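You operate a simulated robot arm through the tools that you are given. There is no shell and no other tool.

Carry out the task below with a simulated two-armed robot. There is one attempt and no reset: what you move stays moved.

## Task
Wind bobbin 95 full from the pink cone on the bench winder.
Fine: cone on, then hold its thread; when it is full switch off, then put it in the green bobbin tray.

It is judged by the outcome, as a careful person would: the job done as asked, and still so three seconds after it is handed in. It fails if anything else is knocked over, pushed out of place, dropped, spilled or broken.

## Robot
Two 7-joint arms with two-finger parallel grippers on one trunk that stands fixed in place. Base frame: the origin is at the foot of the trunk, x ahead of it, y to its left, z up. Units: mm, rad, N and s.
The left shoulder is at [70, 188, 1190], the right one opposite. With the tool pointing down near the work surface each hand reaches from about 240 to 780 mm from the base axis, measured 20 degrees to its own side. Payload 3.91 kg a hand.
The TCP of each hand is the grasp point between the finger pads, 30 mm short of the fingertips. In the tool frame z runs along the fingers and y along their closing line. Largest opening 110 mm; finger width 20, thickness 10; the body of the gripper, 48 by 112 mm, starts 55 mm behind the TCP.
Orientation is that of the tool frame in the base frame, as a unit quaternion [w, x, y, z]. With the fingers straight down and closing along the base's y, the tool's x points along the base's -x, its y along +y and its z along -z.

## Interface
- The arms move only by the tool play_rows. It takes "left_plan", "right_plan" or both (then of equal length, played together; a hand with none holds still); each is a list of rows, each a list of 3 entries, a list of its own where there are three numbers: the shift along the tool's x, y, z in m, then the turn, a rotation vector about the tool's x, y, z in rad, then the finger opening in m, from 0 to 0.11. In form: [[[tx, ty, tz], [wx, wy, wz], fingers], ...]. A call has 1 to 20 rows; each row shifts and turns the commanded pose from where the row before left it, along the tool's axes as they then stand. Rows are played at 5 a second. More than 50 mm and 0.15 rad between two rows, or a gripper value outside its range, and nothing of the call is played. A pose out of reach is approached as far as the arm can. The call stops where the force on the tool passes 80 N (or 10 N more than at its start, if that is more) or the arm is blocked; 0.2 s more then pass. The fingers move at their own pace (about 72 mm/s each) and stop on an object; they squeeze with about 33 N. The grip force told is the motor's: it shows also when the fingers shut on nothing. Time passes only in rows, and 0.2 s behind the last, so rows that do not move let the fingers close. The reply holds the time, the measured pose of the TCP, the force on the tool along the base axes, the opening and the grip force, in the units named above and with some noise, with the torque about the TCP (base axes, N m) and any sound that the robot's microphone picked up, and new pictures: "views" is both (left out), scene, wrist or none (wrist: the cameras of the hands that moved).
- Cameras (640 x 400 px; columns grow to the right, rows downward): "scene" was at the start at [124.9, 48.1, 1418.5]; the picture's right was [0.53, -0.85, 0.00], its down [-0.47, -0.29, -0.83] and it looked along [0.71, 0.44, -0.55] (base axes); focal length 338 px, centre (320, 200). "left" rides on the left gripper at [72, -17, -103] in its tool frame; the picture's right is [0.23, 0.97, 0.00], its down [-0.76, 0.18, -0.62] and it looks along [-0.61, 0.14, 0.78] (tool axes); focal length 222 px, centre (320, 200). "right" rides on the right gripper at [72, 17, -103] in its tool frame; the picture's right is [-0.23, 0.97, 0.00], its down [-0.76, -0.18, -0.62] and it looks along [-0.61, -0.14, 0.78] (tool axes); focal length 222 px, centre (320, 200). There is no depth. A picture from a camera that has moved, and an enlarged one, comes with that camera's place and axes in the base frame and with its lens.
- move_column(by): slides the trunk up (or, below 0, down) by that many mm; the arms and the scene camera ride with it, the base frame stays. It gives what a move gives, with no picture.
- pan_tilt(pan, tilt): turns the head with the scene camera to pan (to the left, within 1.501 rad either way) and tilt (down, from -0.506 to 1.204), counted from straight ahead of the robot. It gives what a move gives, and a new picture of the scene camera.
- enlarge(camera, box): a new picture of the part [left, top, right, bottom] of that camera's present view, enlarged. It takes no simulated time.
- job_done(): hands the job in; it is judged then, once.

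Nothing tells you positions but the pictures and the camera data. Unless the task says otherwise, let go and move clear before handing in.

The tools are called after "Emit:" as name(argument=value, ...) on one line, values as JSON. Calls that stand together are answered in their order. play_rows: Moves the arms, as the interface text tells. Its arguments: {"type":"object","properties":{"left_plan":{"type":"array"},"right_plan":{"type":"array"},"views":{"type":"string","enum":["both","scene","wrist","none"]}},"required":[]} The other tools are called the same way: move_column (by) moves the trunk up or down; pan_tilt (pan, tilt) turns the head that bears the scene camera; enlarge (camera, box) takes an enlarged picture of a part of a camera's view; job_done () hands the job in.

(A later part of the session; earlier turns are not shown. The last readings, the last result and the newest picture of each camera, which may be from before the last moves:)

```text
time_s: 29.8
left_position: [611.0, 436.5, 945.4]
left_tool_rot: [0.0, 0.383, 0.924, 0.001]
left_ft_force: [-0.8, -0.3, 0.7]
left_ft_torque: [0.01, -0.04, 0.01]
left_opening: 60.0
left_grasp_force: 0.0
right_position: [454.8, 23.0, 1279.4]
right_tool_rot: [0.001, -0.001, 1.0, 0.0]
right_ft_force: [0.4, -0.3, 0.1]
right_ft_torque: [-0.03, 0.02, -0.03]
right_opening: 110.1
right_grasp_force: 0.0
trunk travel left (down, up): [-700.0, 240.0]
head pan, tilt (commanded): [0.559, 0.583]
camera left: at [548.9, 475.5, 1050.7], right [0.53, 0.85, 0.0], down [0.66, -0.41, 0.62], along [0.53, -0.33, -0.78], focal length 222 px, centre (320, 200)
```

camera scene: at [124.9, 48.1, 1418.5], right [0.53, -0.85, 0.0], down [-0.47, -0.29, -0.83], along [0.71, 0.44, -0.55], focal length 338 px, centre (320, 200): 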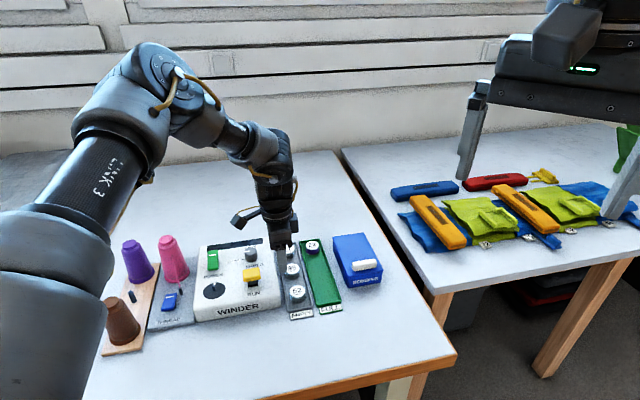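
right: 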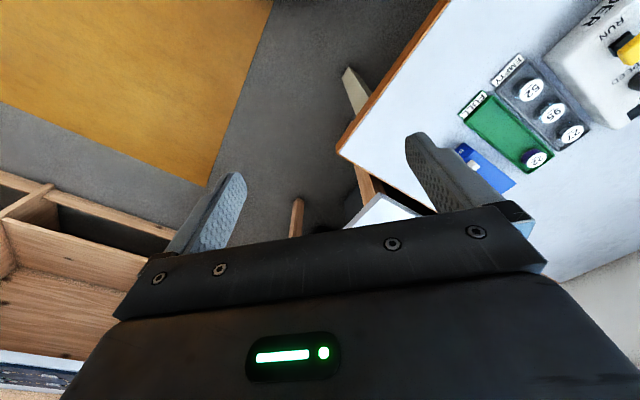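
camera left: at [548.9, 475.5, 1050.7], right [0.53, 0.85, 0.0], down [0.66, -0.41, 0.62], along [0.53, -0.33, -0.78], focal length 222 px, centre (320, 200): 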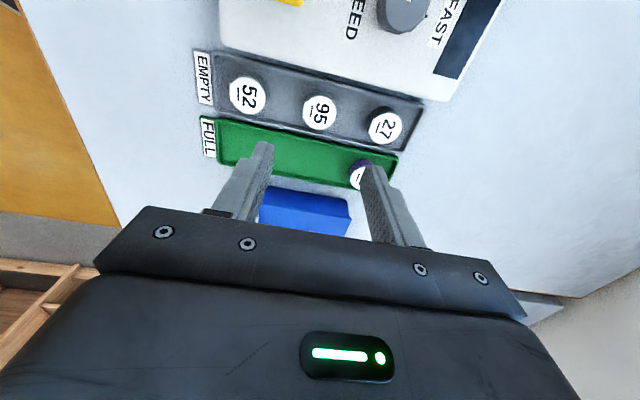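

The hand is above bobbin 95 again. I lower the trunk by 85 mm, which brings the fingertips to about z 830, still above the bobbins.

Emit:
move_column(by=-85)

Emit:
enlarge(camera="left", box=[220, 80, 420, 220])

Emit:
enlarge(camera="scene", box=[220, 150, 380, 260])

```text
time_s: 31.0
left_position: [612.8, 436.2, 861.1]
left_tool_rot: [0.0, 0.382, 0.924, 0.001]
left_ft_force: [0.3, -0.4, 0.5]
left_ft_torque: [-0.02, 0.01, 0.0]
left_opening: 60.2
left_grasp_force: 0.1
right_position: [456.1, 23.5, 1193.2]
right_tool_rot: [0.001, -0.001, 1.0, 0.0]
right_ft_force: [-0.1, -1.3, 0.6]
right_ft_torque: [-0.01, -0.01, 0.0]
right_opening: 110.1
right_grasp_force: 0.1
trunk travel left (down, up): [-615.0, 325.0]
head pan, tilt (commanded): [0.559, 0.583]
```

```text
2.86 times, centred on (320, 150) of left
camera zoom: at [549.5, 475.5, 965.2], right [0.53, 0.85, 0.0], down [0.66, -0.41, 0.62], along [0.53, -0.33, -0.78], focal length 635 px, centre (320, 343)
```

zoom: 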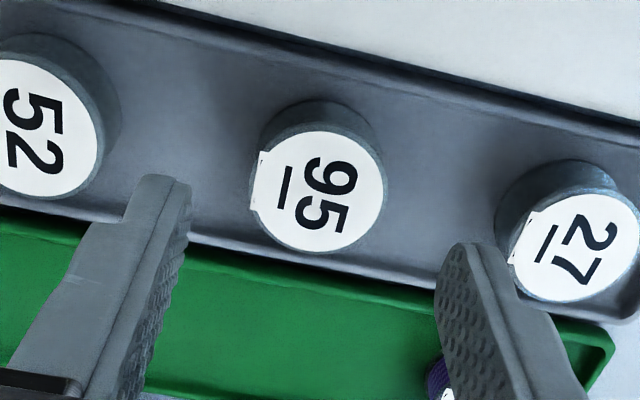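

```text
3.64 times, centred on (300, 205) of scene
camera zoom: at [124.6, 48.0, 1333.5], right [0.53, -0.85, 0.0], down [-0.47, -0.29, -0.83], along [0.71, 0.44, -0.55], focal length 1230 px, centre (393, 182)
```

zoom: 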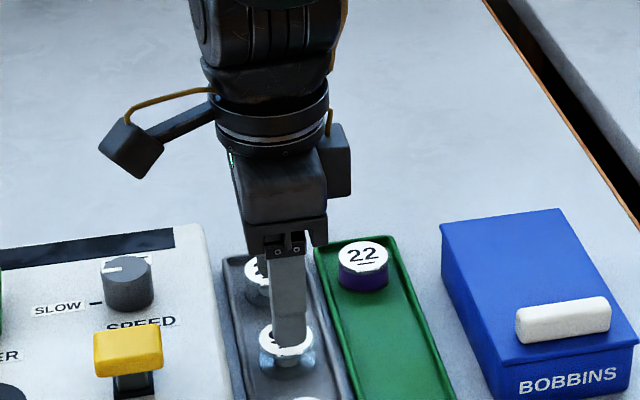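

Bobbin 95 is centred within about 1.5 mm. I nudge the hand that amount and lower the trunk so the fingers straddle the bobbin.

Emit:
play_rows(left_plan=[[[-0.0016, 0, 0], [0, 0, 0], 0.06], [[0, 0, 0], [0, 0, 0], 0.06]], views="none")

Emit:
move_column(by=-40)

Emit:
enlarge(camera="left", box=[220, 80, 420, 220])

Emit:
enlarge(camera="scene", box=[240, 150, 360, 250])

```text
time_s: 31.6
left_position: [612.6, 434.4, 860.6]
left_tool_rot: [0.001, 0.383, 0.924, 0.001]
left_ft_force: [0.8, -0.4, 0.3]
left_ft_torque: [0.02, 0.01, 0.0]
left_opening: 60.1
left_grasp_force: 0.2
right_position: [456.7, 23.4, 1193.5]
right_tool_rot: [0.0, 0.0, 1.0, -0.001]
right_ft_force: [0.5, 0.0, 0.0]
right_ft_torque: [-0.01, 0.01, 0.03]
right_opening: 109.8
right_grasp_force: 0.0
trunk travel left (down, up): [-615.0, 325.0]
head pan, tilt (commanded): [0.559, 0.583]
```

```text
time_s: 32.4
left_position: [612.4, 435.4, 820.0]
left_tool_rot: [0.001, 0.383, 0.924, 0.002]
left_ft_force: [0.2, -1.2, 0.3]
left_ft_torque: [-0.02, 0.01, 0.03]
left_opening: 60.1
left_grasp_force: 0.0
right_position: [455.0, 22.1, 1152.8]
right_tool_rot: [0.0, -0.001, 1.0, 0.0]
right_ft_force: [1.1, -0.1, 0.3]
right_ft_torque: [0.03, 0.01, -0.02]
right_opening: 109.9
right_grasp_force: 0.0
trunk travel left (down, up): [-575.0, 365.0]
head pan, tilt (commanded): [0.559, 0.583]
```

```text
2.86 times, centred on (320, 150) of left
camera zoom: at [549.7, 474.3, 925.4], right [0.53, 0.85, 0.0], down [0.66, -0.41, 0.62], along [0.53, -0.33, -0.78], focal length 635 px, centre (320, 343)
```

zoom: 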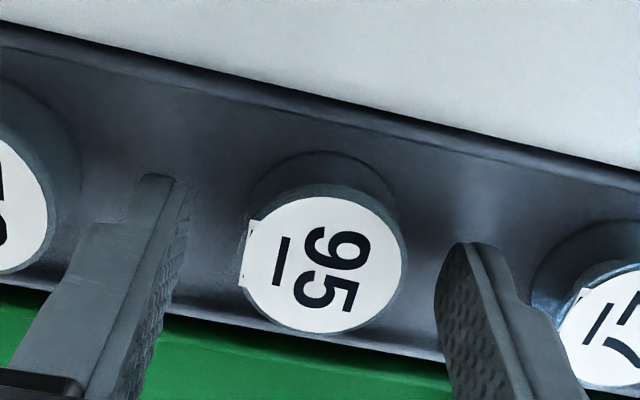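

```text
4.00 times, centred on (300, 200) of scene
camera zoom: at [124.4, 47.9, 1293.5], right [0.53, -0.85, 0.0], down [-0.47, -0.29, -0.83], along [0.71, 0.44, -0.55], focal length 1353 px, centre (400, 200)
```

zoom: 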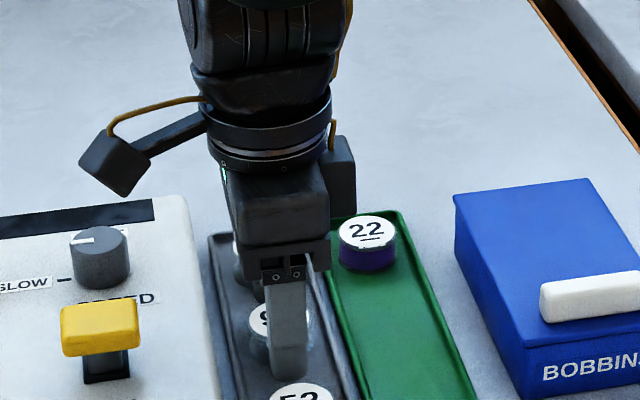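

The fingers straddle bobbin 95 with the tips about 6 mm above the tray floor. I close on it.

Emit:
play_rows(left_plan=[[[0, 0, 0], [0, 0, 0], 0.05], [[0, 0, 0], [0, 0, 0], 0.042], [[0, 0, 0], [0, 0, 0], 0.036], [[0, 0, 0], [0, 0, 0], 0.025], [[0, 0, 0], [0, 0, 0], 0.025], [[0, 0, 0], [0, 0, 0], 0.025]], views="wrist")

Emit:
enlarge(camera="left", box=[220, 80, 420, 220])

```text
time_s: 33.8
left_position: [612.6, 434.8, 819.9]
left_tool_rot: [0.002, 0.383, 0.924, 0.0]
left_ft_force: [-0.2, 0.1, 0.3]
left_ft_torque: [0.0, 0.02, -0.02]
left_opening: 36.3
left_grasp_force: 33.5
right_position: [456.9, 23.8, 1153.1]
right_tool_rot: [0.0, -0.001, 1.0, 0.0]
right_ft_force: [0.0, 0.9, 0.1]
right_ft_torque: [0.04, -0.01, 0.04]
right_opening: 110.2
right_grasp_force: 0.0
trunk travel left (down, up): [-575.0, 365.0]
head pan, tilt (commanded): [0.559, 0.583]
camera left: at [550.1, 474.5, 925.1], right [0.53, 0.85, 0.0], down [0.66, -0.41, 0.62], along [0.53, -0.33, -0.78], focal length 222 px, centre (320, 200)
```

left: 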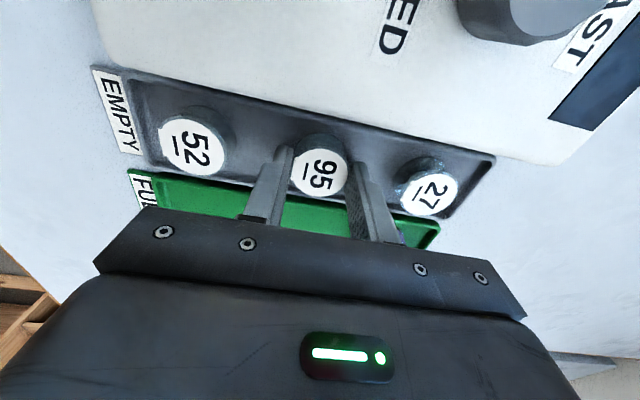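

```text
2.86 times, centred on (320, 150) of left
camera zoom: at [550.1, 474.5, 925.1], right [0.53, 0.85, 0.0], down [0.66, -0.41, 0.62], along [0.53, -0.33, -0.78], focal length 635 px, centre (320, 343)
```

zoom: 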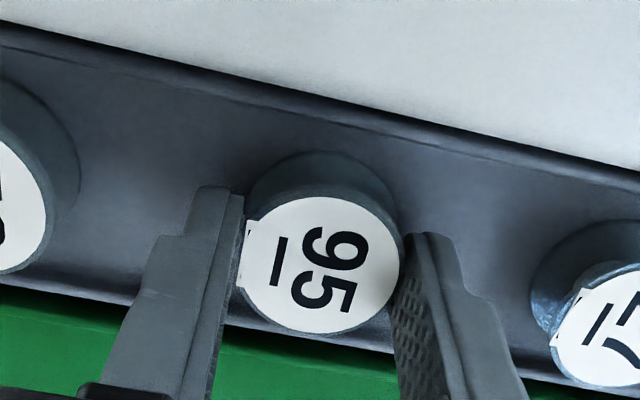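

Bobbin 95 is gripped centrally at 36 mm. I raise the trunk to lift it straight out, well above the winder's controls.

Emit:
move_column(by=25)

Emit:
enlarge(camera="left", box=[200, 80, 440, 220])

Emit:
enlarge(camera="scene", box=[240, 150, 360, 260])

```text
time_s: 34.5
left_position: [613.2, 434.4, 845.5]
left_tool_rot: [0.001, 0.383, 0.924, 0.0]
left_ft_force: [-0.3, -0.6, -1.0]
left_ft_torque: [0.0, 0.03, -0.02]
left_opening: 36.4
left_grasp_force: 33.0
right_position: [457.1, 22.7, 1178.2]
right_tool_rot: [0.0, 0.0, 1.0, -0.001]
right_ft_force: [0.0, -1.1, -0.7]
right_ft_torque: [-0.01, 0.0, 0.02]
right_opening: 110.1
right_grasp_force: 0.1
trunk travel left (down, up): [-600.0, 340.0]
head pan, tilt (commanded): [0.559, 0.583]
```

```text
2.67 times, centred on (320, 150) of left
camera zoom: at [550.4, 474.6, 949.8], right [0.53, 0.85, 0.0], down [0.66, -0.41, 0.62], along [0.53, -0.33, -0.78], focal length 592 px, centre (320, 333)
```

zoom: 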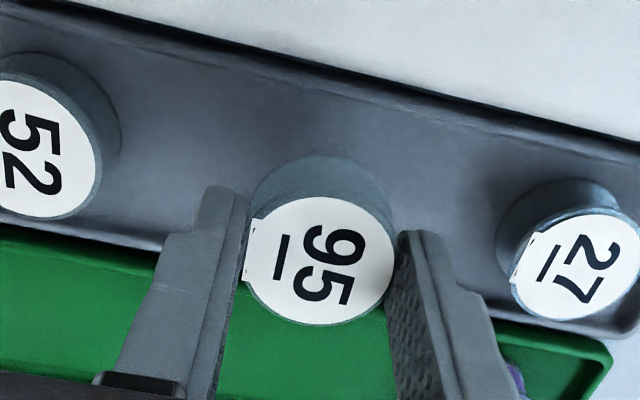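

```text
3.64 times, centred on (300, 205) of scene
camera zoom: at [125.4, 48.3, 1318.4], right [0.53, -0.85, 0.0], down [-0.47, -0.29, -0.83], along [0.71, 0.44, -0.55], focal length 1230 px, centre (393, 182)
```

zoom: 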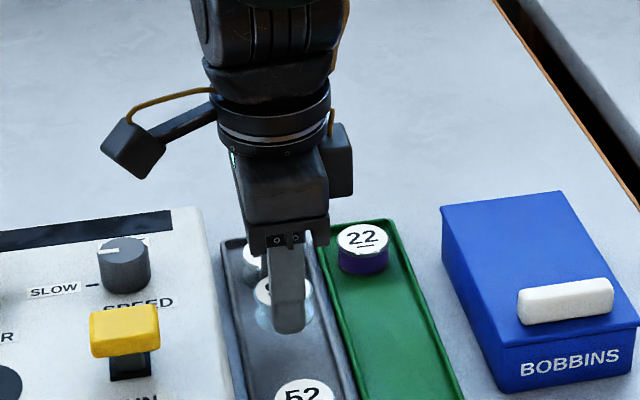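

The bobbin came up cleanly in the grip. I lift further and then carry it over to a point above the spindle.

Emit:
move_column(by=85)

```text
time_s: 35.8
left_position: [612.7, 435.3, 929.4]
left_tool_rot: [0.001, 0.383, 0.924, 0.001]
left_ft_force: [-0.9, -0.2, -1.0]
left_ft_torque: [0.0, -0.03, -0.01]
left_opening: 36.3
left_grasp_force: 33.3
right_position: [456.6, 23.2, 1263.4]
right_tool_rot: [0.0, -0.001, 1.0, -0.001]
right_ft_force: [0.2, 0.7, 0.4]
right_ft_torque: [-0.03, -0.01, -0.02]
right_opening: 110.0
right_grasp_force: 0.0
trunk travel left (down, up): [-685.0, 255.0]
head pan, tilt (commanded): [0.559, 0.583]
```

Emit:
play_rows(left_plan=[[[0.0312, -0.00834, 0], [0, 0, 0], 0.025], [[0.0312, -0.00834, 0], [0, 0, 0], 0.025], [[0.0312, -0.00834, 0], [0, 0, 0], 0.025], [[0.0312, -0.00834, 0], [0, 0, 0], 0.025], [[0.0312, -0.00834, 0], [0, 0, 0], 0.025], [[0.0312, -0.00834, 0], [0, 0, 0], 0.025], [[0, 0, 0], [0, 0, 0], 0.025]], views="both")

Emit:
enlarge(camera="left", box=[200, 60, 440, 220])

Emit:
enlarge(camera="scene", box=[160, 210, 280, 310])

```text
time_s: 37.4
left_position: [442.6, 532.4, 930.5]
left_tool_rot: [0.001, 0.382, 0.924, 0.001]
left_ft_force: [-0.6, -0.2, 0.1]
left_ft_torque: [0.01, 0.02, 0.0]
left_opening: 36.1
left_grasp_force: 33.1
right_position: [456.6, 23.5, 1263.2]
right_tool_rot: [0.0, 0.001, 1.0, 0.0]
right_ft_force: [-0.5, -0.3, 0.2]
right_ft_torque: [0.04, 0.02, 0.0]
right_opening: 110.0
right_grasp_force: 0.0
trunk travel left (down, up): [-685.0, 255.0]
head pan, tilt (commanded): [0.559, 0.583]
camera scene: at [125.8, 47.7, 1403.4], right [0.53, -0.85, 0.0], down [-0.47, -0.29, -0.83], along [0.71, 0.44, -0.55], focal length 338 px, centre (320, 200)
camera left: at [380.6, 571.9, 1035.0], right [0.53, 0.85, 0.0], down [0.66, -0.41, 0.62], along [0.53, -0.33, -0.78], focal length 222 px, centre (320, 200)
```

scene: 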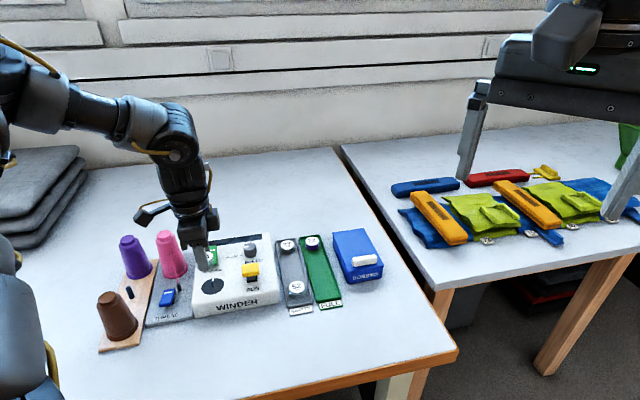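
left: 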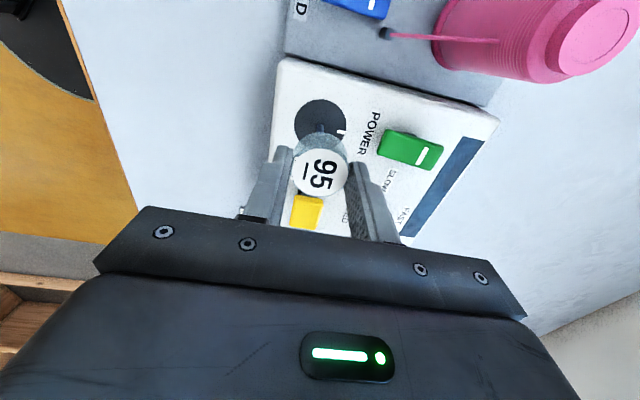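

```text
2.50 times, centred on (320, 140) of left
camera zoom: at [380.6, 571.9, 1035.0], right [0.53, 0.85, 0.0], down [0.66, -0.41, 0.62], along [0.53, -0.33, -0.78], focal length 555 px, centre (320, 350)
```

zoom: 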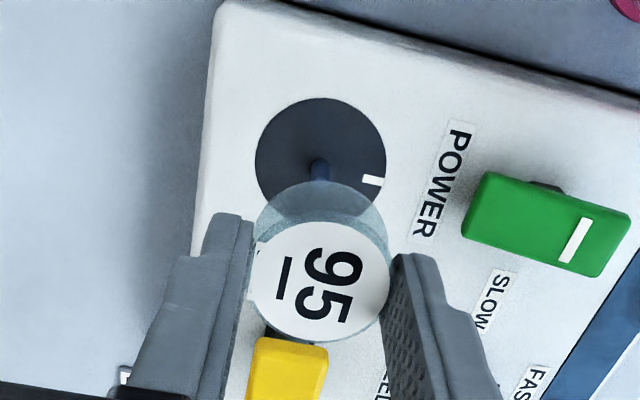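

```text
4.00 times, centred on (220, 260) of scene
camera zoom: at [125.8, 47.7, 1403.4], right [0.53, -0.85, 0.0], down [-0.47, -0.29, -0.83], along [0.71, 0.44, -0.55], focal length 1353 px, centre (720, -40)
```

zoom: 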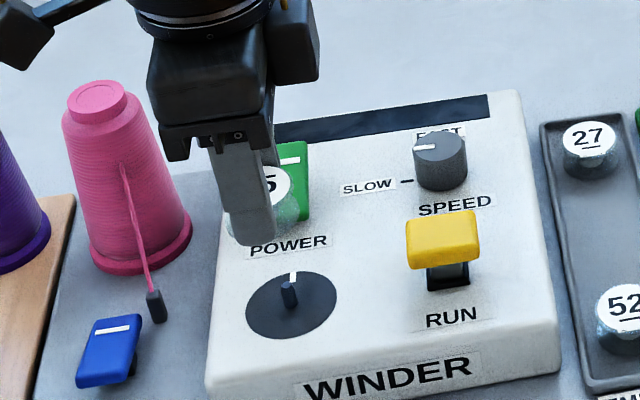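

The bobbin is above the spindle and the disc shows in the wrist view. I zoom to get the exact offset between spindle and bobbin.

Emit:
enlarge(camera="left", box=[280, 90, 360, 150])

Emit:
enlarge(camera="left", box=[280, 130, 360, 200])

Emit:
enlarge(camera="scene", box=[190, 270, 235, 305])

```text
6.67 times, centred on (320, 120) of left
camera zoom: at [380.6, 571.9, 1035.0], right [0.53, 0.85, 0.0], down [0.66, -0.41, 0.62], along [0.53, -0.33, -0.78], focal length 1481 px, centre (320, 733)
```

zoom: 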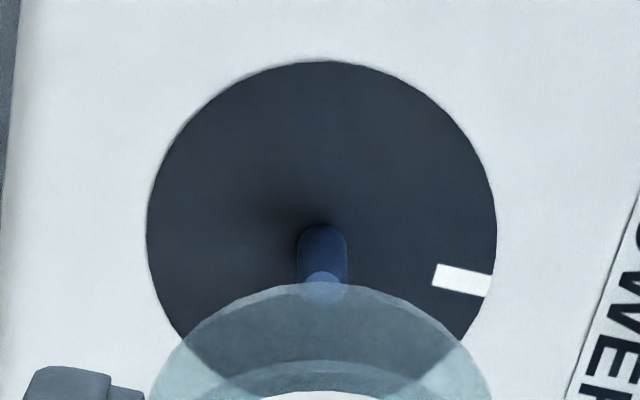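

```text
5.71 times, centred on (320, 165) of left
camera zoom: at [380.6, 571.9, 1035.0], right [0.53, 0.85, 0.0], down [0.66, -0.41, 0.62], along [0.53, -0.33, -0.78], focal length 1269 px, centre (320, 400)
```

zoom: 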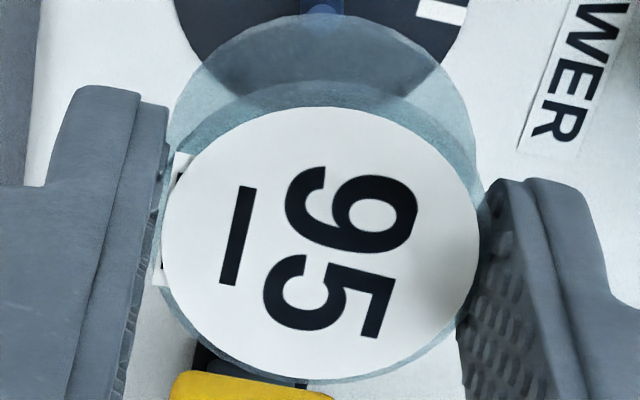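

```text
11.43 times, centred on (212, 288) of scene
camera zoom: at [125.8, 47.7, 1403.4], right [0.53, -0.85, 0.0], down [-0.47, -0.29, -0.83], along [0.71, 0.44, -0.55], focal length 3865 px, centre (1549, -800)
```

zoom: 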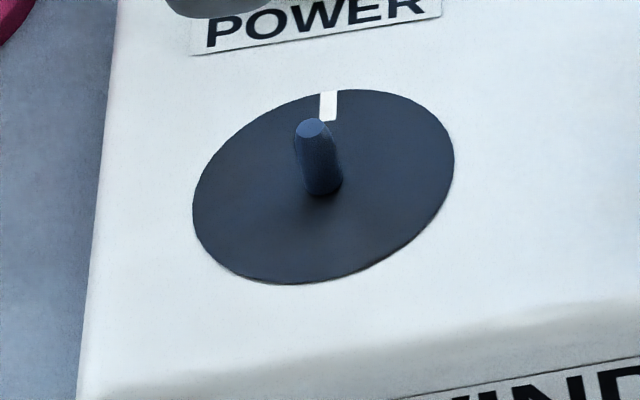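

The bobbin is transparent, so I can align it by eye. I shift about 4.5 mm toward the spindle and descend to just above the peg tip for another look.

Emit:
play_rows(left_plan=[[[-0.0044, 0.001, 0], [0, 0, 0], 0.025], [[0, 0, 0.02], [0, 0, 0], 0.025], [[0, 0, 0.02], [0, 0, 0], 0.025], [[0, 0, 0.009], [0, 0, 0], 0.025], [[0, 0, 0], [0, 0, 0], 0.025]], views="both")

Emit:
enlarge(camera="left", box=[270, 110, 370, 210])

Emit:
enlarge(camera="scene", box=[180, 245, 240, 305])

```text
time_s: 38.6
left_position: [447.3, 528.5, 880.7]
left_tool_rot: [0.0, 0.383, 0.924, 0.0]
left_ft_force: [-1.0, 0.8, -0.9]
left_ft_torque: [-0.01, -0.01, 0.01]
left_opening: 36.0
left_grasp_force: 32.7
right_position: [457.7, 23.7, 1264.3]
right_tool_rot: [-0.001, -0.001, 1.0, -0.001]
right_ft_force: [0.0, 0.9, 0.0]
right_ft_torque: [0.01, -0.03, -0.01]
right_opening: 110.1
right_grasp_force: 0.1
trunk travel left (down, up): [-685.0, 255.0]
head pan, tilt (commanded): [0.559, 0.583]
camera scene: at [124.9, 48.3, 1403.5], right [0.53, -0.85, 0.0], down [-0.47, -0.29, -0.83], along [0.71, 0.44, -0.55], focal length 338 px, centre (320, 200)
camera left: at [385.6, 569.2, 985.0], right [0.53, 0.85, 0.0], down [0.66, -0.41, 0.62], along [0.53, -0.33, -0.78], focal length 222 px, centre (320, 200)
```

scene: 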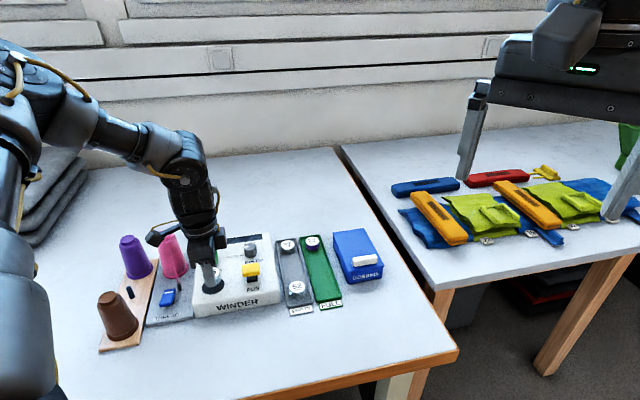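
left: 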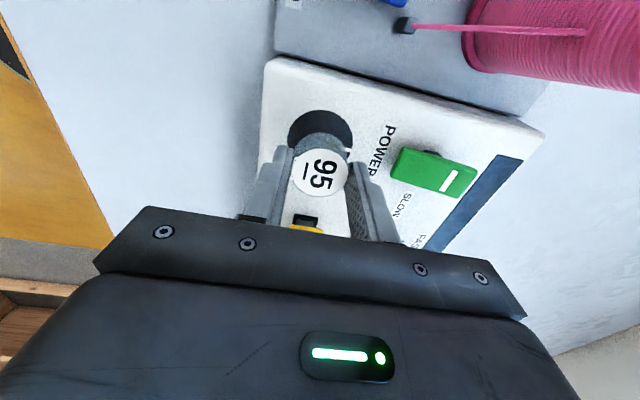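

```text
4.00 times, centred on (320, 160) of left
camera zoom: at [385.6, 569.2, 985.0], right [0.53, 0.85, 0.0], down [0.66, -0.41, 0.62], along [0.53, -0.33, -0.78], focal length 888 px, centre (320, 360)
```

zoom: 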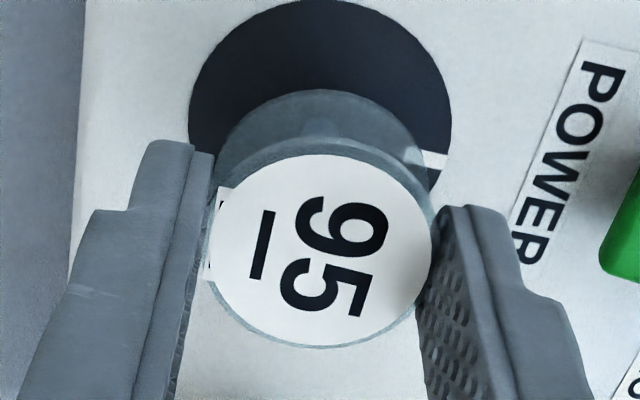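

```text
6.67 times, centred on (210, 275) of scene
camera zoom: at [124.9, 48.3, 1403.5], right [0.53, -0.85, 0.0], down [-0.47, -0.29, -0.83], along [0.71, 0.44, -0.55], focal length 2254 px, centre (1053, -300)
```

zoom: 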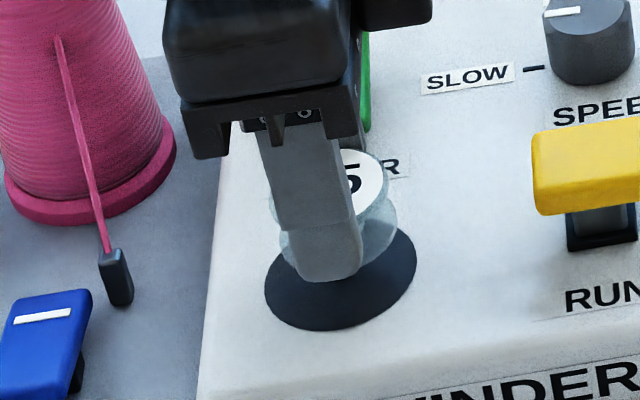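

Emit:
enlarge(camera="left", box=[280, 105, 360, 155])

Emit:
enlarge(camera="scene", box=[195, 262, 235, 296])

```text
8.00 times, centred on (320, 130) of left
camera zoom: at [385.6, 569.2, 985.0], right [0.53, 0.85, 0.0], down [0.66, -0.41, 0.62], along [0.53, -0.33, -0.78], focal length 1777 px, centre (320, 760)
```

zoom: 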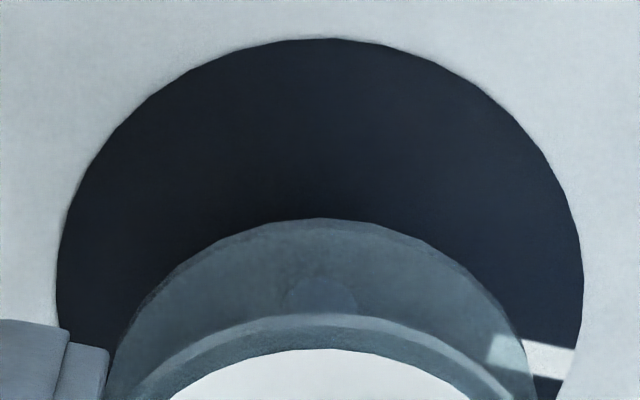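

```text
11.76 times, centred on (215, 279) of scene
camera zoom: at [124.9, 48.3, 1403.5], right [0.53, -0.85, 0.0], down [-0.47, -0.29, -0.83], along [0.71, 0.44, -0.55], focal length 3978 px, centre (1555, -729)
```

zoom: 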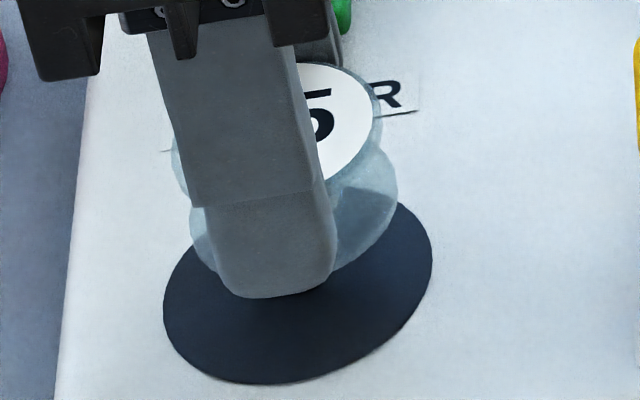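

The bobbin and disc centres agree to within about 1 mm along both axes. I lower slowly onto the peg, watching the force.

Emit:
play_rows(left_plan=[[[0, 0, 0.003], [0, 0, 0], 0.025], [[0, 0, 0.003], [0, 0, 0], 0.025], [[0, 0, 0.003], [0, 0, 0], 0.025], [[0, 0, 0.002], [0, 0, 0], 0.025]], views="wrist")

Emit:
enlarge(camera="scene", box=[195, 262, 235, 296])

Emit:
enlarge(camera="left", box=[280, 115, 360, 165])

```text
time_s: 39.6
left_position: [447.1, 530.7, 870.7]
left_tool_rot: [0.001, 0.383, 0.924, 0.001]
left_ft_force: [-2.9, 2.5, -0.7]
left_ft_torque: [0.08, 0.1, -0.02]
left_opening: 36.4
left_grasp_force: 32.7
right_position: [455.5, 23.5, 1264.3]
right_tool_rot: [-0.001, -0.001, 1.0, -0.001]
right_ft_force: [0.2, -0.2, -0.3]
right_ft_torque: [0.0, 0.01, -0.01]
right_opening: 109.9
right_grasp_force: 0.0
trunk travel left (down, up): [-685.0, 255.0]
head pan, tilt (commanded): [0.559, 0.583]
camera left: at [385.3, 569.8, 974.4], right [0.53, 0.85, 0.0], down [0.66, -0.41, 0.62], along [0.53, -0.33, -0.78], focal length 222 px, centre (320, 200)
```

left: 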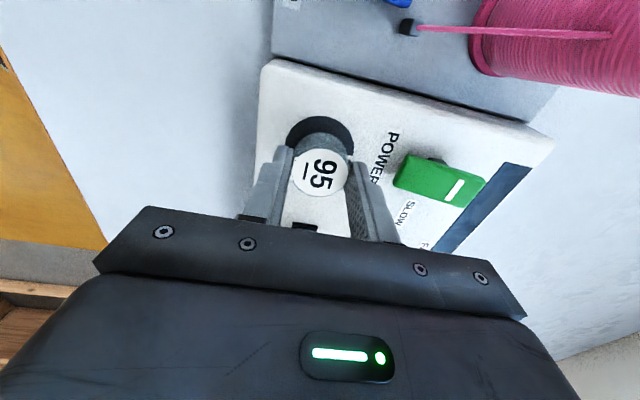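

```text
11.76 times, centred on (215, 279) of scene
camera zoom: at [124.2, 48.4, 1403.5], right [0.53, -0.85, 0.0], down [-0.47, -0.29, -0.83], along [0.71, 0.44, -0.55], focal length 3978 px, centre (1555, -729)
```

zoom: 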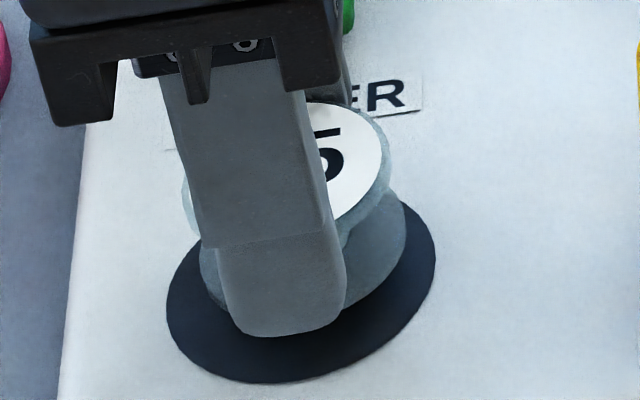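

```text
8.00 times, centred on (320, 140) of left
camera zoom: at [385.3, 569.8, 974.4], right [0.53, 0.85, 0.0], down [0.66, -0.41, 0.62], along [0.53, -0.33, -0.78], focal length 1777 px, centre (320, 680)
```

zoom: 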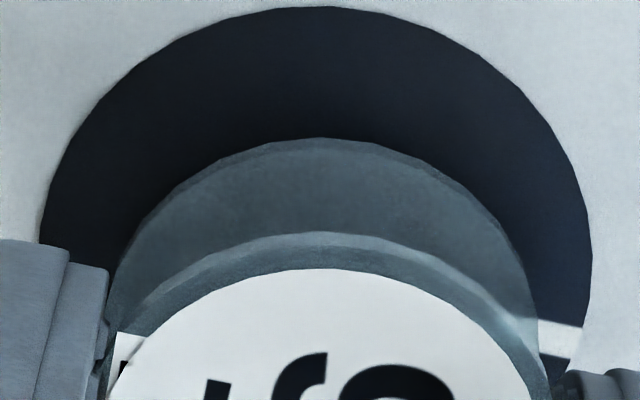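

The peg is entering the hole with a slight sideways force, so the bobbin is a touch too far along tool −x. I relieve it by 1 mm and keep lowering.

Emit:
play_rows(left_plan=[[[0.0008, 0, 0], [0, 0, 0], 0.025], [[0.0004, 0, 0.003], [0, 0, 0], 0.025], [[0, 0, 0.002], [0, 0, 0], 0.025], [[0, 0, 0], [0, 0, 0], 0.025]], views="none")

```text
time_s: 40.6
left_position: [447.8, 529.8, 865.4]
left_tool_rot: [0.002, 0.382, 0.924, 0.001]
left_ft_force: [-4.5, 1.7, 0.0]
left_ft_torque: [0.01, 0.15, 0.0]
left_opening: 36.2
left_grasp_force: 33.9
right_position: [455.5, 22.7, 1263.6]
right_tool_rot: [0.0, -0.001, 1.0, -0.001]
right_ft_force: [-0.3, 0.4, 0.3]
right_ft_torque: [-0.01, 0.0, -0.01]
right_opening: 110.1
right_grasp_force: 0.1
trunk travel left (down, up): [-685.0, 255.0]
head pan, tilt (commanded): [0.559, 0.583]
```

Emit:
play_rows(left_plan=[[[0.0012, -0.0006, 0], [0, 0, 0], 0.025], [[0, 0, 0.002], [0, 0, 0], 0.025], [[0, 0, 0], [0, 0, 0], 0.025]], views="none")

Emit:
enlarge(camera="scene", box=[195, 262, 235, 296])

Emit:
enlarge(camera="left", box=[280, 115, 360, 165])

```text
time_s: 41.4
left_position: [446.6, 531.9, 863.0]
left_tool_rot: [0.0, 0.384, 0.923, 0.001]
left_ft_force: [-0.2, 0.2, -0.4]
left_ft_torque: [0.01, -0.01, -0.01]
left_opening: 36.3
left_grasp_force: 33.4
right_position: [457.1, 23.5, 1264.4]
right_tool_rot: [0.001, 0.0, 1.0, -0.001]
right_ft_force: [-0.1, 0.2, 0.2]
right_ft_torque: [0.03, -0.01, -0.01]
right_opening: 110.1
right_grasp_force: 0.1
trunk travel left (down, up): [-685.0, 255.0]
head pan, tilt (commanded): [0.559, 0.583]
```

```text
11.76 times, centred on (215, 279) of scene
camera zoom: at [125.0, 48.3, 1403.4], right [0.53, -0.85, 0.0], down [-0.47, -0.29, -0.83], along [0.71, 0.44, -0.55], focal length 3978 px, centre (1555, -729)
```

zoom: 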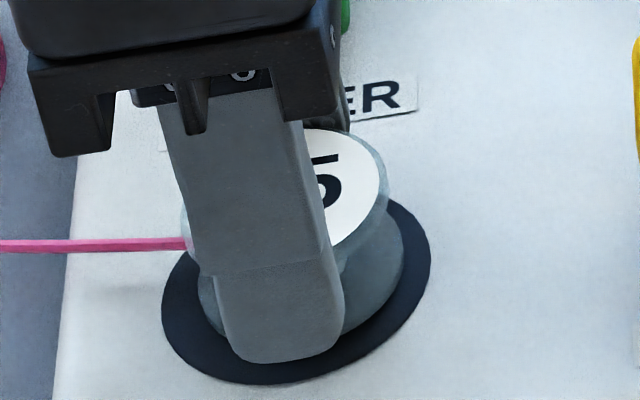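

```text
8.00 times, centred on (320, 140) of left
camera zoom: at [384.9, 570.4, 967.8], right [0.53, 0.85, 0.0], down [0.66, -0.41, 0.63], along [0.53, -0.33, -0.78], focal length 1777 px, centre (320, 680)
```

zoom: 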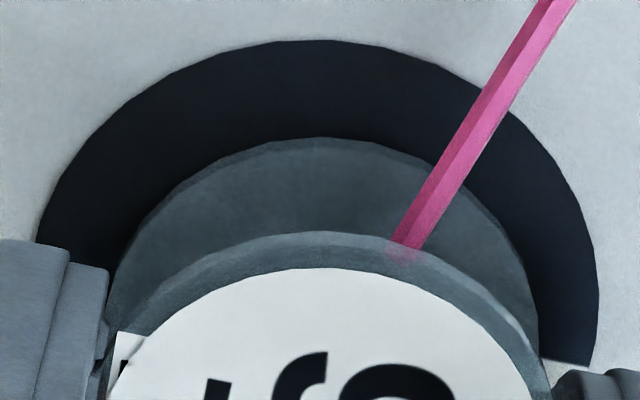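

The side force is gone and the thread now runs to the bobbin, so it's on the spindle. I lower the last couple of mm to seat it.

Emit:
play_rows(left_plan=[[[0, 0, 0.0015], [0, 0, 0], 0.025], [[0, 0, 0.0015], [0, 0, 0], 0.025], [[0, 0, 0], [0, 0, 0], 0.025]], views="none")

```text
time_s: 42.2
left_position: [447.3, 530.6, 861.9]
left_tool_rot: [0.002, 0.382, 0.924, 0.002]
left_ft_force: [-1.1, 3.2, 9.3]
left_ft_torque: [0.0, 0.13, -0.01]
left_opening: 36.2
left_grasp_force: 33.2
right_position: [455.0, 23.4, 1263.9]
right_tool_rot: [0.001, -0.001, 1.0, 0.0]
right_ft_force: [0.1, 0.0, 0.1]
right_ft_torque: [0.01, -0.01, 0.01]
right_opening: 110.2
right_grasp_force: 0.0
trunk travel left (down, up): [-685.0, 255.0]
head pan, tilt (commanded): [0.559, 0.583]
```

Seated (9 N contact). I release the bobbin and lift the hand straight up.

Emit:
play_rows(left_plan=[[[0, 0, -0.001], [0, 0, 0], 0.03], [[0, 0, 0], [0, 0, 0], 0.042], [[0, 0, 0], [0, 0, 0], 0.05], [[0, 0, 0], [0, 0, 0], 0.058], [[0, 0, 0], [0, 0, 0], 0.058], [[0, 0, -0.01], [0, 0, 0], 0.058], [[0, 0, -0.03], [0, 0, 0], 0.058], [[0, 0, -0.04], [0, 0, 0], 0.058], [[0, 0, -0.04], [0, 0, 0], 0.058], [[0, 0, 0], [0, 0, 0], 0.058]], views="both")

Emit:
enlarge(camera="scene", box=[150, 235, 270, 325])

Emit:
enlarge(camera="left", box=[220, 0, 460, 200])

```text
time_s: 44.4
left_position: [447.8, 531.8, 978.1]
left_tool_rot: [0.001, 0.382, 0.924, 0.0]
left_ft_force: [-0.6, 0.7, 0.1]
left_ft_torque: [-0.04, 0.0, 0.02]
left_opening: 58.2
left_grasp_force: 0.0
right_position: [457.0, 25.1, 1262.9]
right_tool_rot: [-0.001, -0.001, 1.0, 0.0]
right_ft_force: [0.1, 0.2, 0.1]
right_ft_torque: [0.0, 0.01, 0.0]
right_opening: 110.4
right_grasp_force: 0.1
trunk travel left (down, up): [-685.0, 255.0]
head pan, tilt (commanded): [0.559, 0.583]
camera scene: at [125.3, 48.9, 1403.4], right [0.53, -0.85, 0.0], down [-0.47, -0.29, -0.83], along [0.71, 0.44, -0.55], focal length 338 px, centre (320, 200)
camera left: at [384.4, 571.5, 1082.9], right [0.53, 0.85, 0.0], down [0.66, -0.41, 0.62], along [0.53, -0.33, -0.78], focal length 222 px, centre (320, 200)
```

scene: 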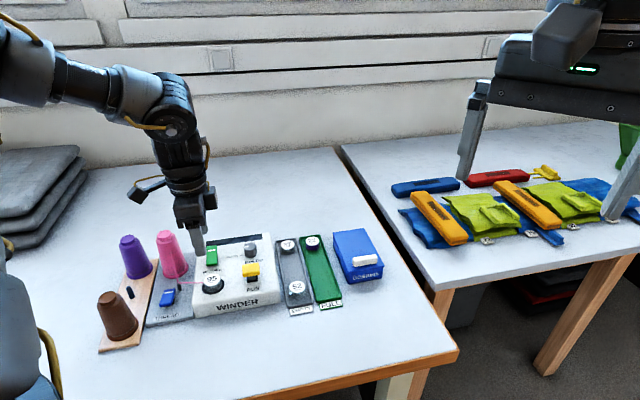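
left: 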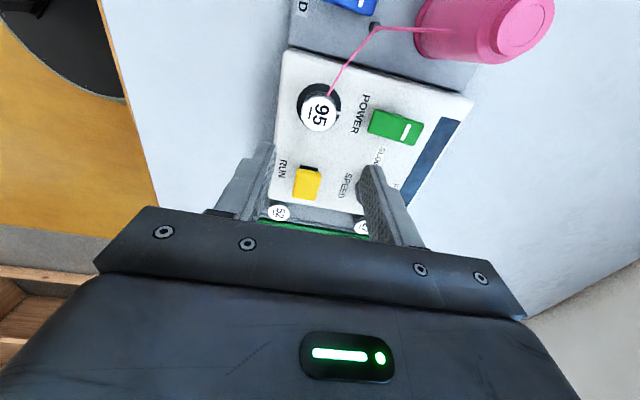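

```text
4.44 times, centred on (210, 280) of scene
camera zoom: at [125.3, 48.9, 1403.4], right [0.53, -0.85, 0.0], down [-0.47, -0.29, -0.83], along [0.71, 0.44, -0.55], focal length 1503 px, centre (809, -156)
```

zoom: 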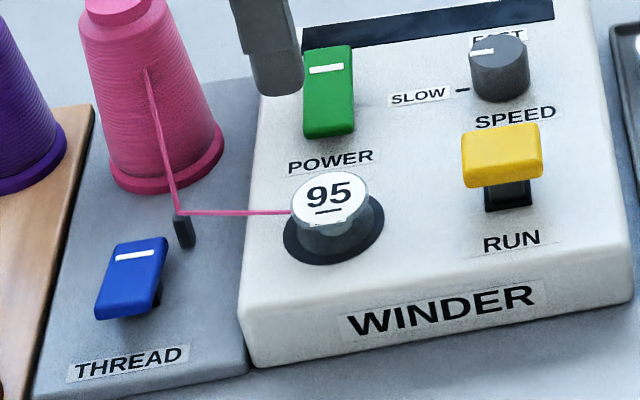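

```text
2.00 times, centred on (340, 100) of left
camera zoom: at [384.4, 571.5, 1082.9], right [0.53, 0.85, 0.0], down [0.66, -0.41, 0.62], along [0.53, -0.33, -0.78], focal length 444 px, centre (280, 400)
```

zoom: 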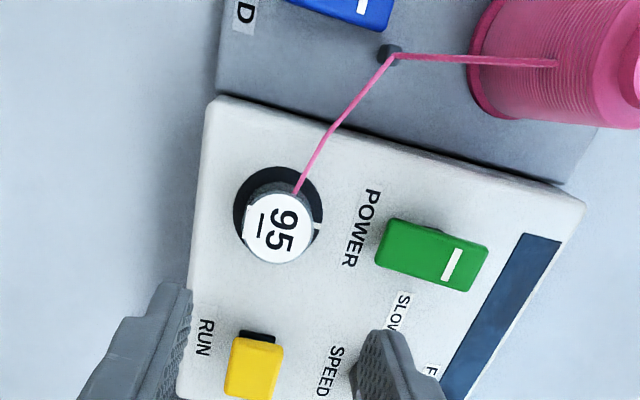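

Bobbin 95 sits on the spindle with the pink thread leading to it, and the SPEED pointer is exactly at SLOW. Next is POWER: I turn the hand back, close the fingers and go above the marked end of the green rocker.

Emit:
play_rows(left_plan=[[[0, 0, 0], [0, 0, -0.1407], 0.03], [[0, 0, 0], [0, 0, -0.1407], 0.0], [[0, 0, 0], [0, 0, -0.1407], 0.0], [[0, 0, 0], [0, 0, -0.1407], 0.0], [[0, 0, 0], [0, 0, -0.1407], 0.0], [[0, 0, 0], [0, 0, -0.1407], 0.0], [[0, 0, 0], [0, 0, -0.1407], 0.0], [[-0.0276, 0.0205, 0], [0, 0, 0], 0.0], [[-0.0276, 0.0205, 0], [0, 0, 0], 0.0], [[-0.0276, 0.0205, 0], [0, 0, 0], 0.0], [[0, 0, 0.035], [0, 0, 0], 0.0], [[0, 0, 0.035], [0, 0, 0], 0.0], [[0, 0, 0], [0, 0, 0], 0.0]], views="both")

Emit:
enlarge(camera="left", box=[220, 60, 420, 210])

Emit:
enlarge(camera="scene", box=[160, 215, 280, 315])

```text
time_s: 47.2
left_position: [515.7, 607.0, 909.8]
left_tool_rot: [0.002, -0.099, 0.995, 0.0]
left_ft_force: [-0.1, 0.3, 1.0]
left_ft_torque: [0.03, 0.0, 0.01]
left_opening: 0.0
left_grasp_force: 32.8
right_position: [456.4, 22.8, 1263.8]
right_tool_rot: [0.0, -0.001, 1.0, 0.0]
right_ft_force: [-0.3, 0.0, 0.3]
right_ft_torque: [0.02, -0.01, -0.02]
right_opening: 110.0
right_grasp_force: 0.1
trunk travel left (down, up): [-685.0, 255.0]
head pan, tilt (commanded): [0.559, 0.583]
camera scene: at [124.5, 47.5, 1403.5], right [0.53, -0.85, 0.0], down [-0.47, -0.29, -0.83], along [0.71, 0.44, -0.55], focal length 338 px, centre (320, 200)
camera left: at [448.8, 576.8, 1014.8], right [-0.42, 0.91, 0.0], down [0.71, 0.32, 0.63], along [0.57, 0.26, -0.78], focal length 222 px, centre (320, 200)
```

scene: 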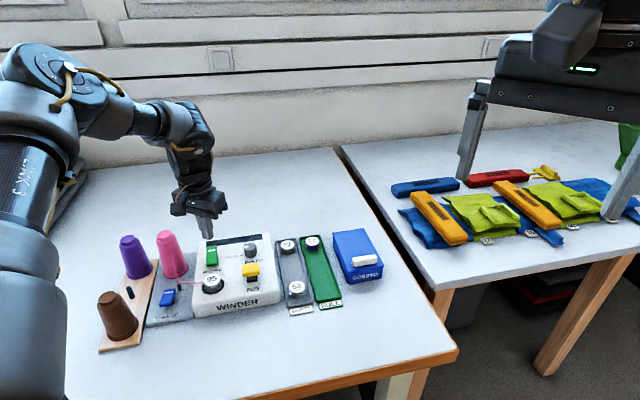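
left: 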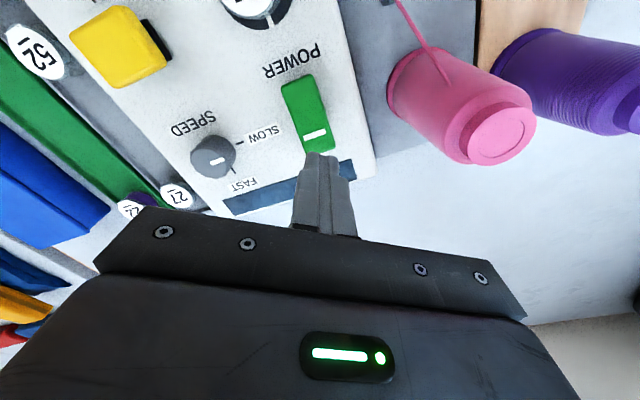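

```text
2.67 times, centred on (320, 135) of left
camera zoom: at [448.8, 576.8, 1014.8], right [-0.42, 0.91, 0.0], down [0.71, 0.32, 0.63], along [0.57, 0.26, -0.78], focal length 592 px, centre (320, 373)
```

zoom: 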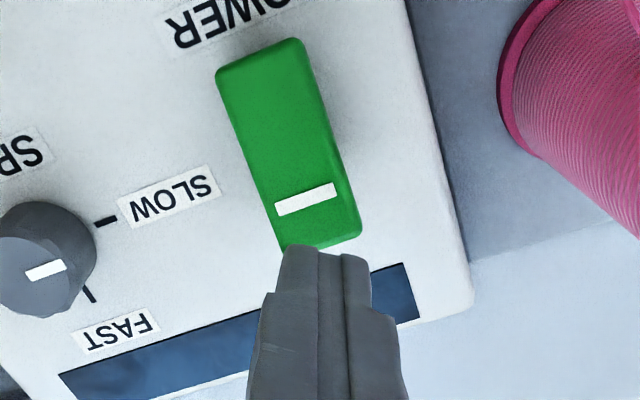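

```text
4.00 times, centred on (220, 265) of scene
camera zoom: at [124.5, 47.5, 1403.5], right [0.53, -0.85, 0.0], down [-0.47, -0.29, -0.83], along [0.71, 0.44, -0.55], focal length 1353 px, centre (720, -60)
```

zoom: 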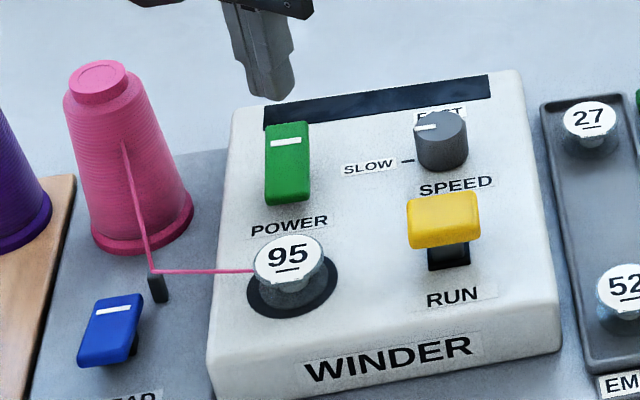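

The closed fingertips are over the marked end of POWER. I press it the same way as THREAD.

Emit:
play_rows(left_plan=[[[0, 0, 0.014], [0, 0, 0], 0.0], [[0, 0, 0.014], [0, 0, 0], 0.0], [[0, 0, 0.004], [0, 0, 0], 0.0], [[0, 0, 0.003], [0, 0, 0], 0.0], [[0, 0, 0.003], [0, 0, 0], 0.0]], views="scene")

Emit:
enlarge(camera="scene", box=[180, 225, 280, 315])

```text
time_s: 48.4
left_position: [516.1, 608.7, 874.4]
left_tool_rot: [0.003, -0.1, 0.995, 0.002]
left_ft_force: [4.3, 7.8, 9.9]
left_ft_torque: [0.09, -0.09, 0.01]
left_opening: 0.1
left_grasp_force: 33.1
right_position: [455.9, 24.2, 1264.0]
right_tool_rot: [0.0, -0.001, 1.0, 0.0]
right_ft_force: [-0.2, 0.2, 0.8]
right_ft_torque: [-0.02, -0.01, -0.02]
right_opening: 110.1
right_grasp_force: 0.1
trunk travel left (down, up): [-685.0, 255.0]
head pan, tilt (commanded): [0.559, 0.583]
camera scene: at [124.3, 48.2, 1403.7], right [0.53, -0.85, 0.0], down [-0.47, -0.29, -0.83], along [0.71, 0.44, -0.55], focal length 338 px, centre (320, 200)
```

scene: 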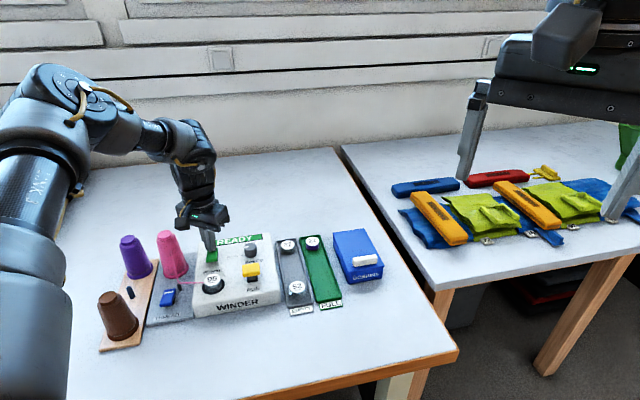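

```text
4.44 times, centred on (230, 270) of scene
camera zoom: at [124.3, 48.2, 1403.7], right [0.53, -0.85, 0.0], down [-0.47, -0.29, -0.83], along [0.71, 0.44, -0.55], focal length 1503 px, centre (720, -111)
```

zoom: 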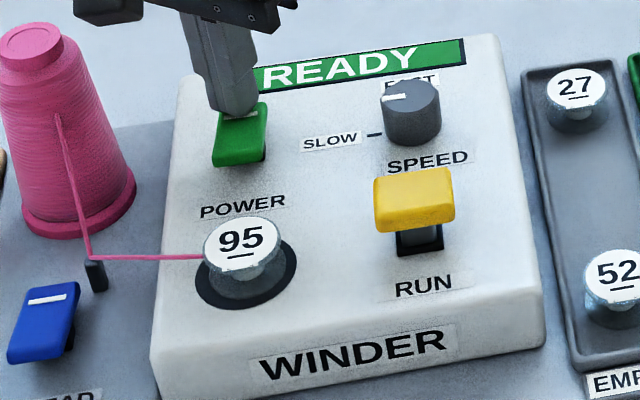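

The display lights up READY. I lift off POWER and move the closed fingers above the yellow RUN control for a closer look.

Emit:
play_rows(left_plan=[[[0, 0, -0.02], [0, 0, 0], 0.0], [[0, 0, -0.04], [0, 0, 0], 0.0], [[0.0104, -0.0435, 0], [0, 0, 0], 0.0], [[0.0104, -0.0435, 0], [0, 0, 0], 0.0], [[0.0104, -0.0435, 0], [0, 0, 0], 0.0], [[0, 0, 0], [0, 0, 0], 0.0]], views="both")

Emit:
enlarge(camera="left", box=[220, 60, 420, 210])

Emit:
enlarge(camera="scene", box=[180, 215, 280, 315])

```text
time_s: 49.8
left_position: [509.1, 475.5, 933.3]
left_tool_rot: [0.0, -0.1, 0.995, 0.001]
left_ft_force: [-0.2, 0.1, -0.3]
left_ft_torque: [-0.01, 0.01, 0.01]
left_opening: 0.0
left_grasp_force: 32.4
right_position: [456.5, 24.2, 1264.3]
right_tool_rot: [0.0, 0.0, 1.0, -0.002]
right_ft_force: [0.2, -0.1, -0.3]
right_ft_torque: [-0.02, -0.02, 0.01]
right_opening: 110.1
right_grasp_force: 0.0
trunk travel left (down, up): [-685.0, 255.0]
head pan, tilt (commanded): [0.559, 0.583]
camera scene: at [125.0, 49.2, 1403.4], right [0.53, -0.85, 0.0], down [-0.47, -0.29, -0.83], along [0.71, 0.44, -0.55], focal length 338 px, centre (320, 200)
camera left: at [442.9, 445.5, 1037.5], right [-0.42, 0.91, 0.0], down [0.71, 0.32, 0.63], along [0.57, 0.26, -0.78], focal length 222 px, centre (320, 200)
```

scene: 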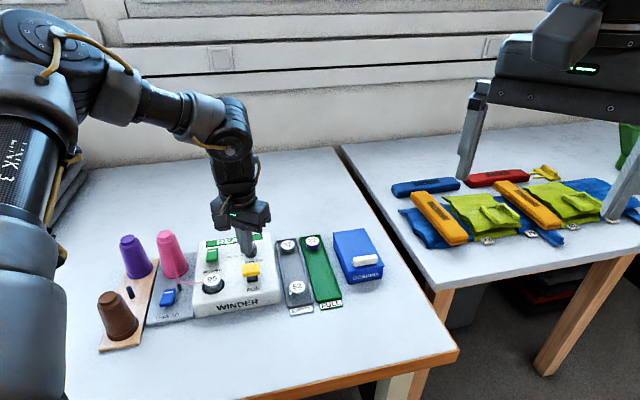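
left: 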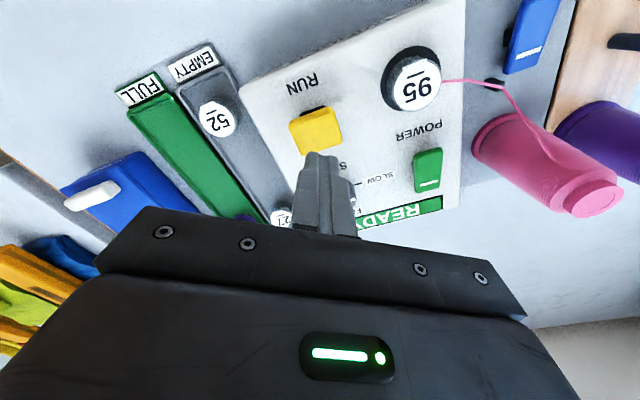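

```text
2.67 times, centred on (320, 135) of left
camera zoom: at [442.9, 445.5, 1037.5], right [-0.42, 0.91, 0.0], down [0.71, 0.32, 0.63], along [0.57, 0.26, -0.78], focal length 592 px, centre (320, 373)
```

zoom: 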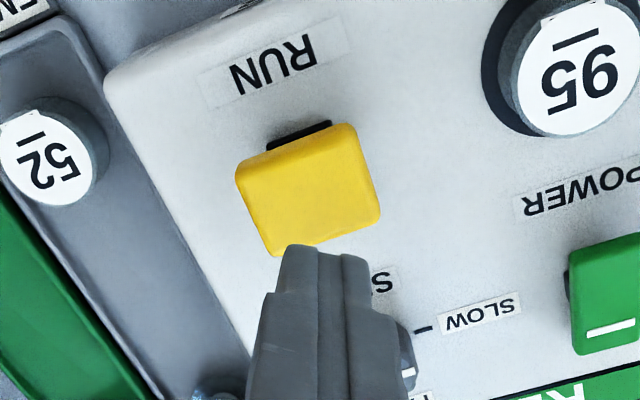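

```text
4.00 times, centred on (230, 265) of scene
camera zoom: at [125.0, 49.2, 1403.4], right [0.53, -0.85, 0.0], down [-0.47, -0.29, -0.83], along [0.71, 0.44, -0.55], focal length 1353 px, centre (680, -60)
```

zoom: 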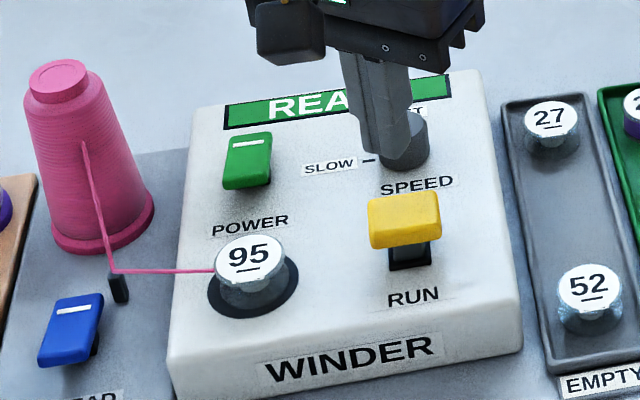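

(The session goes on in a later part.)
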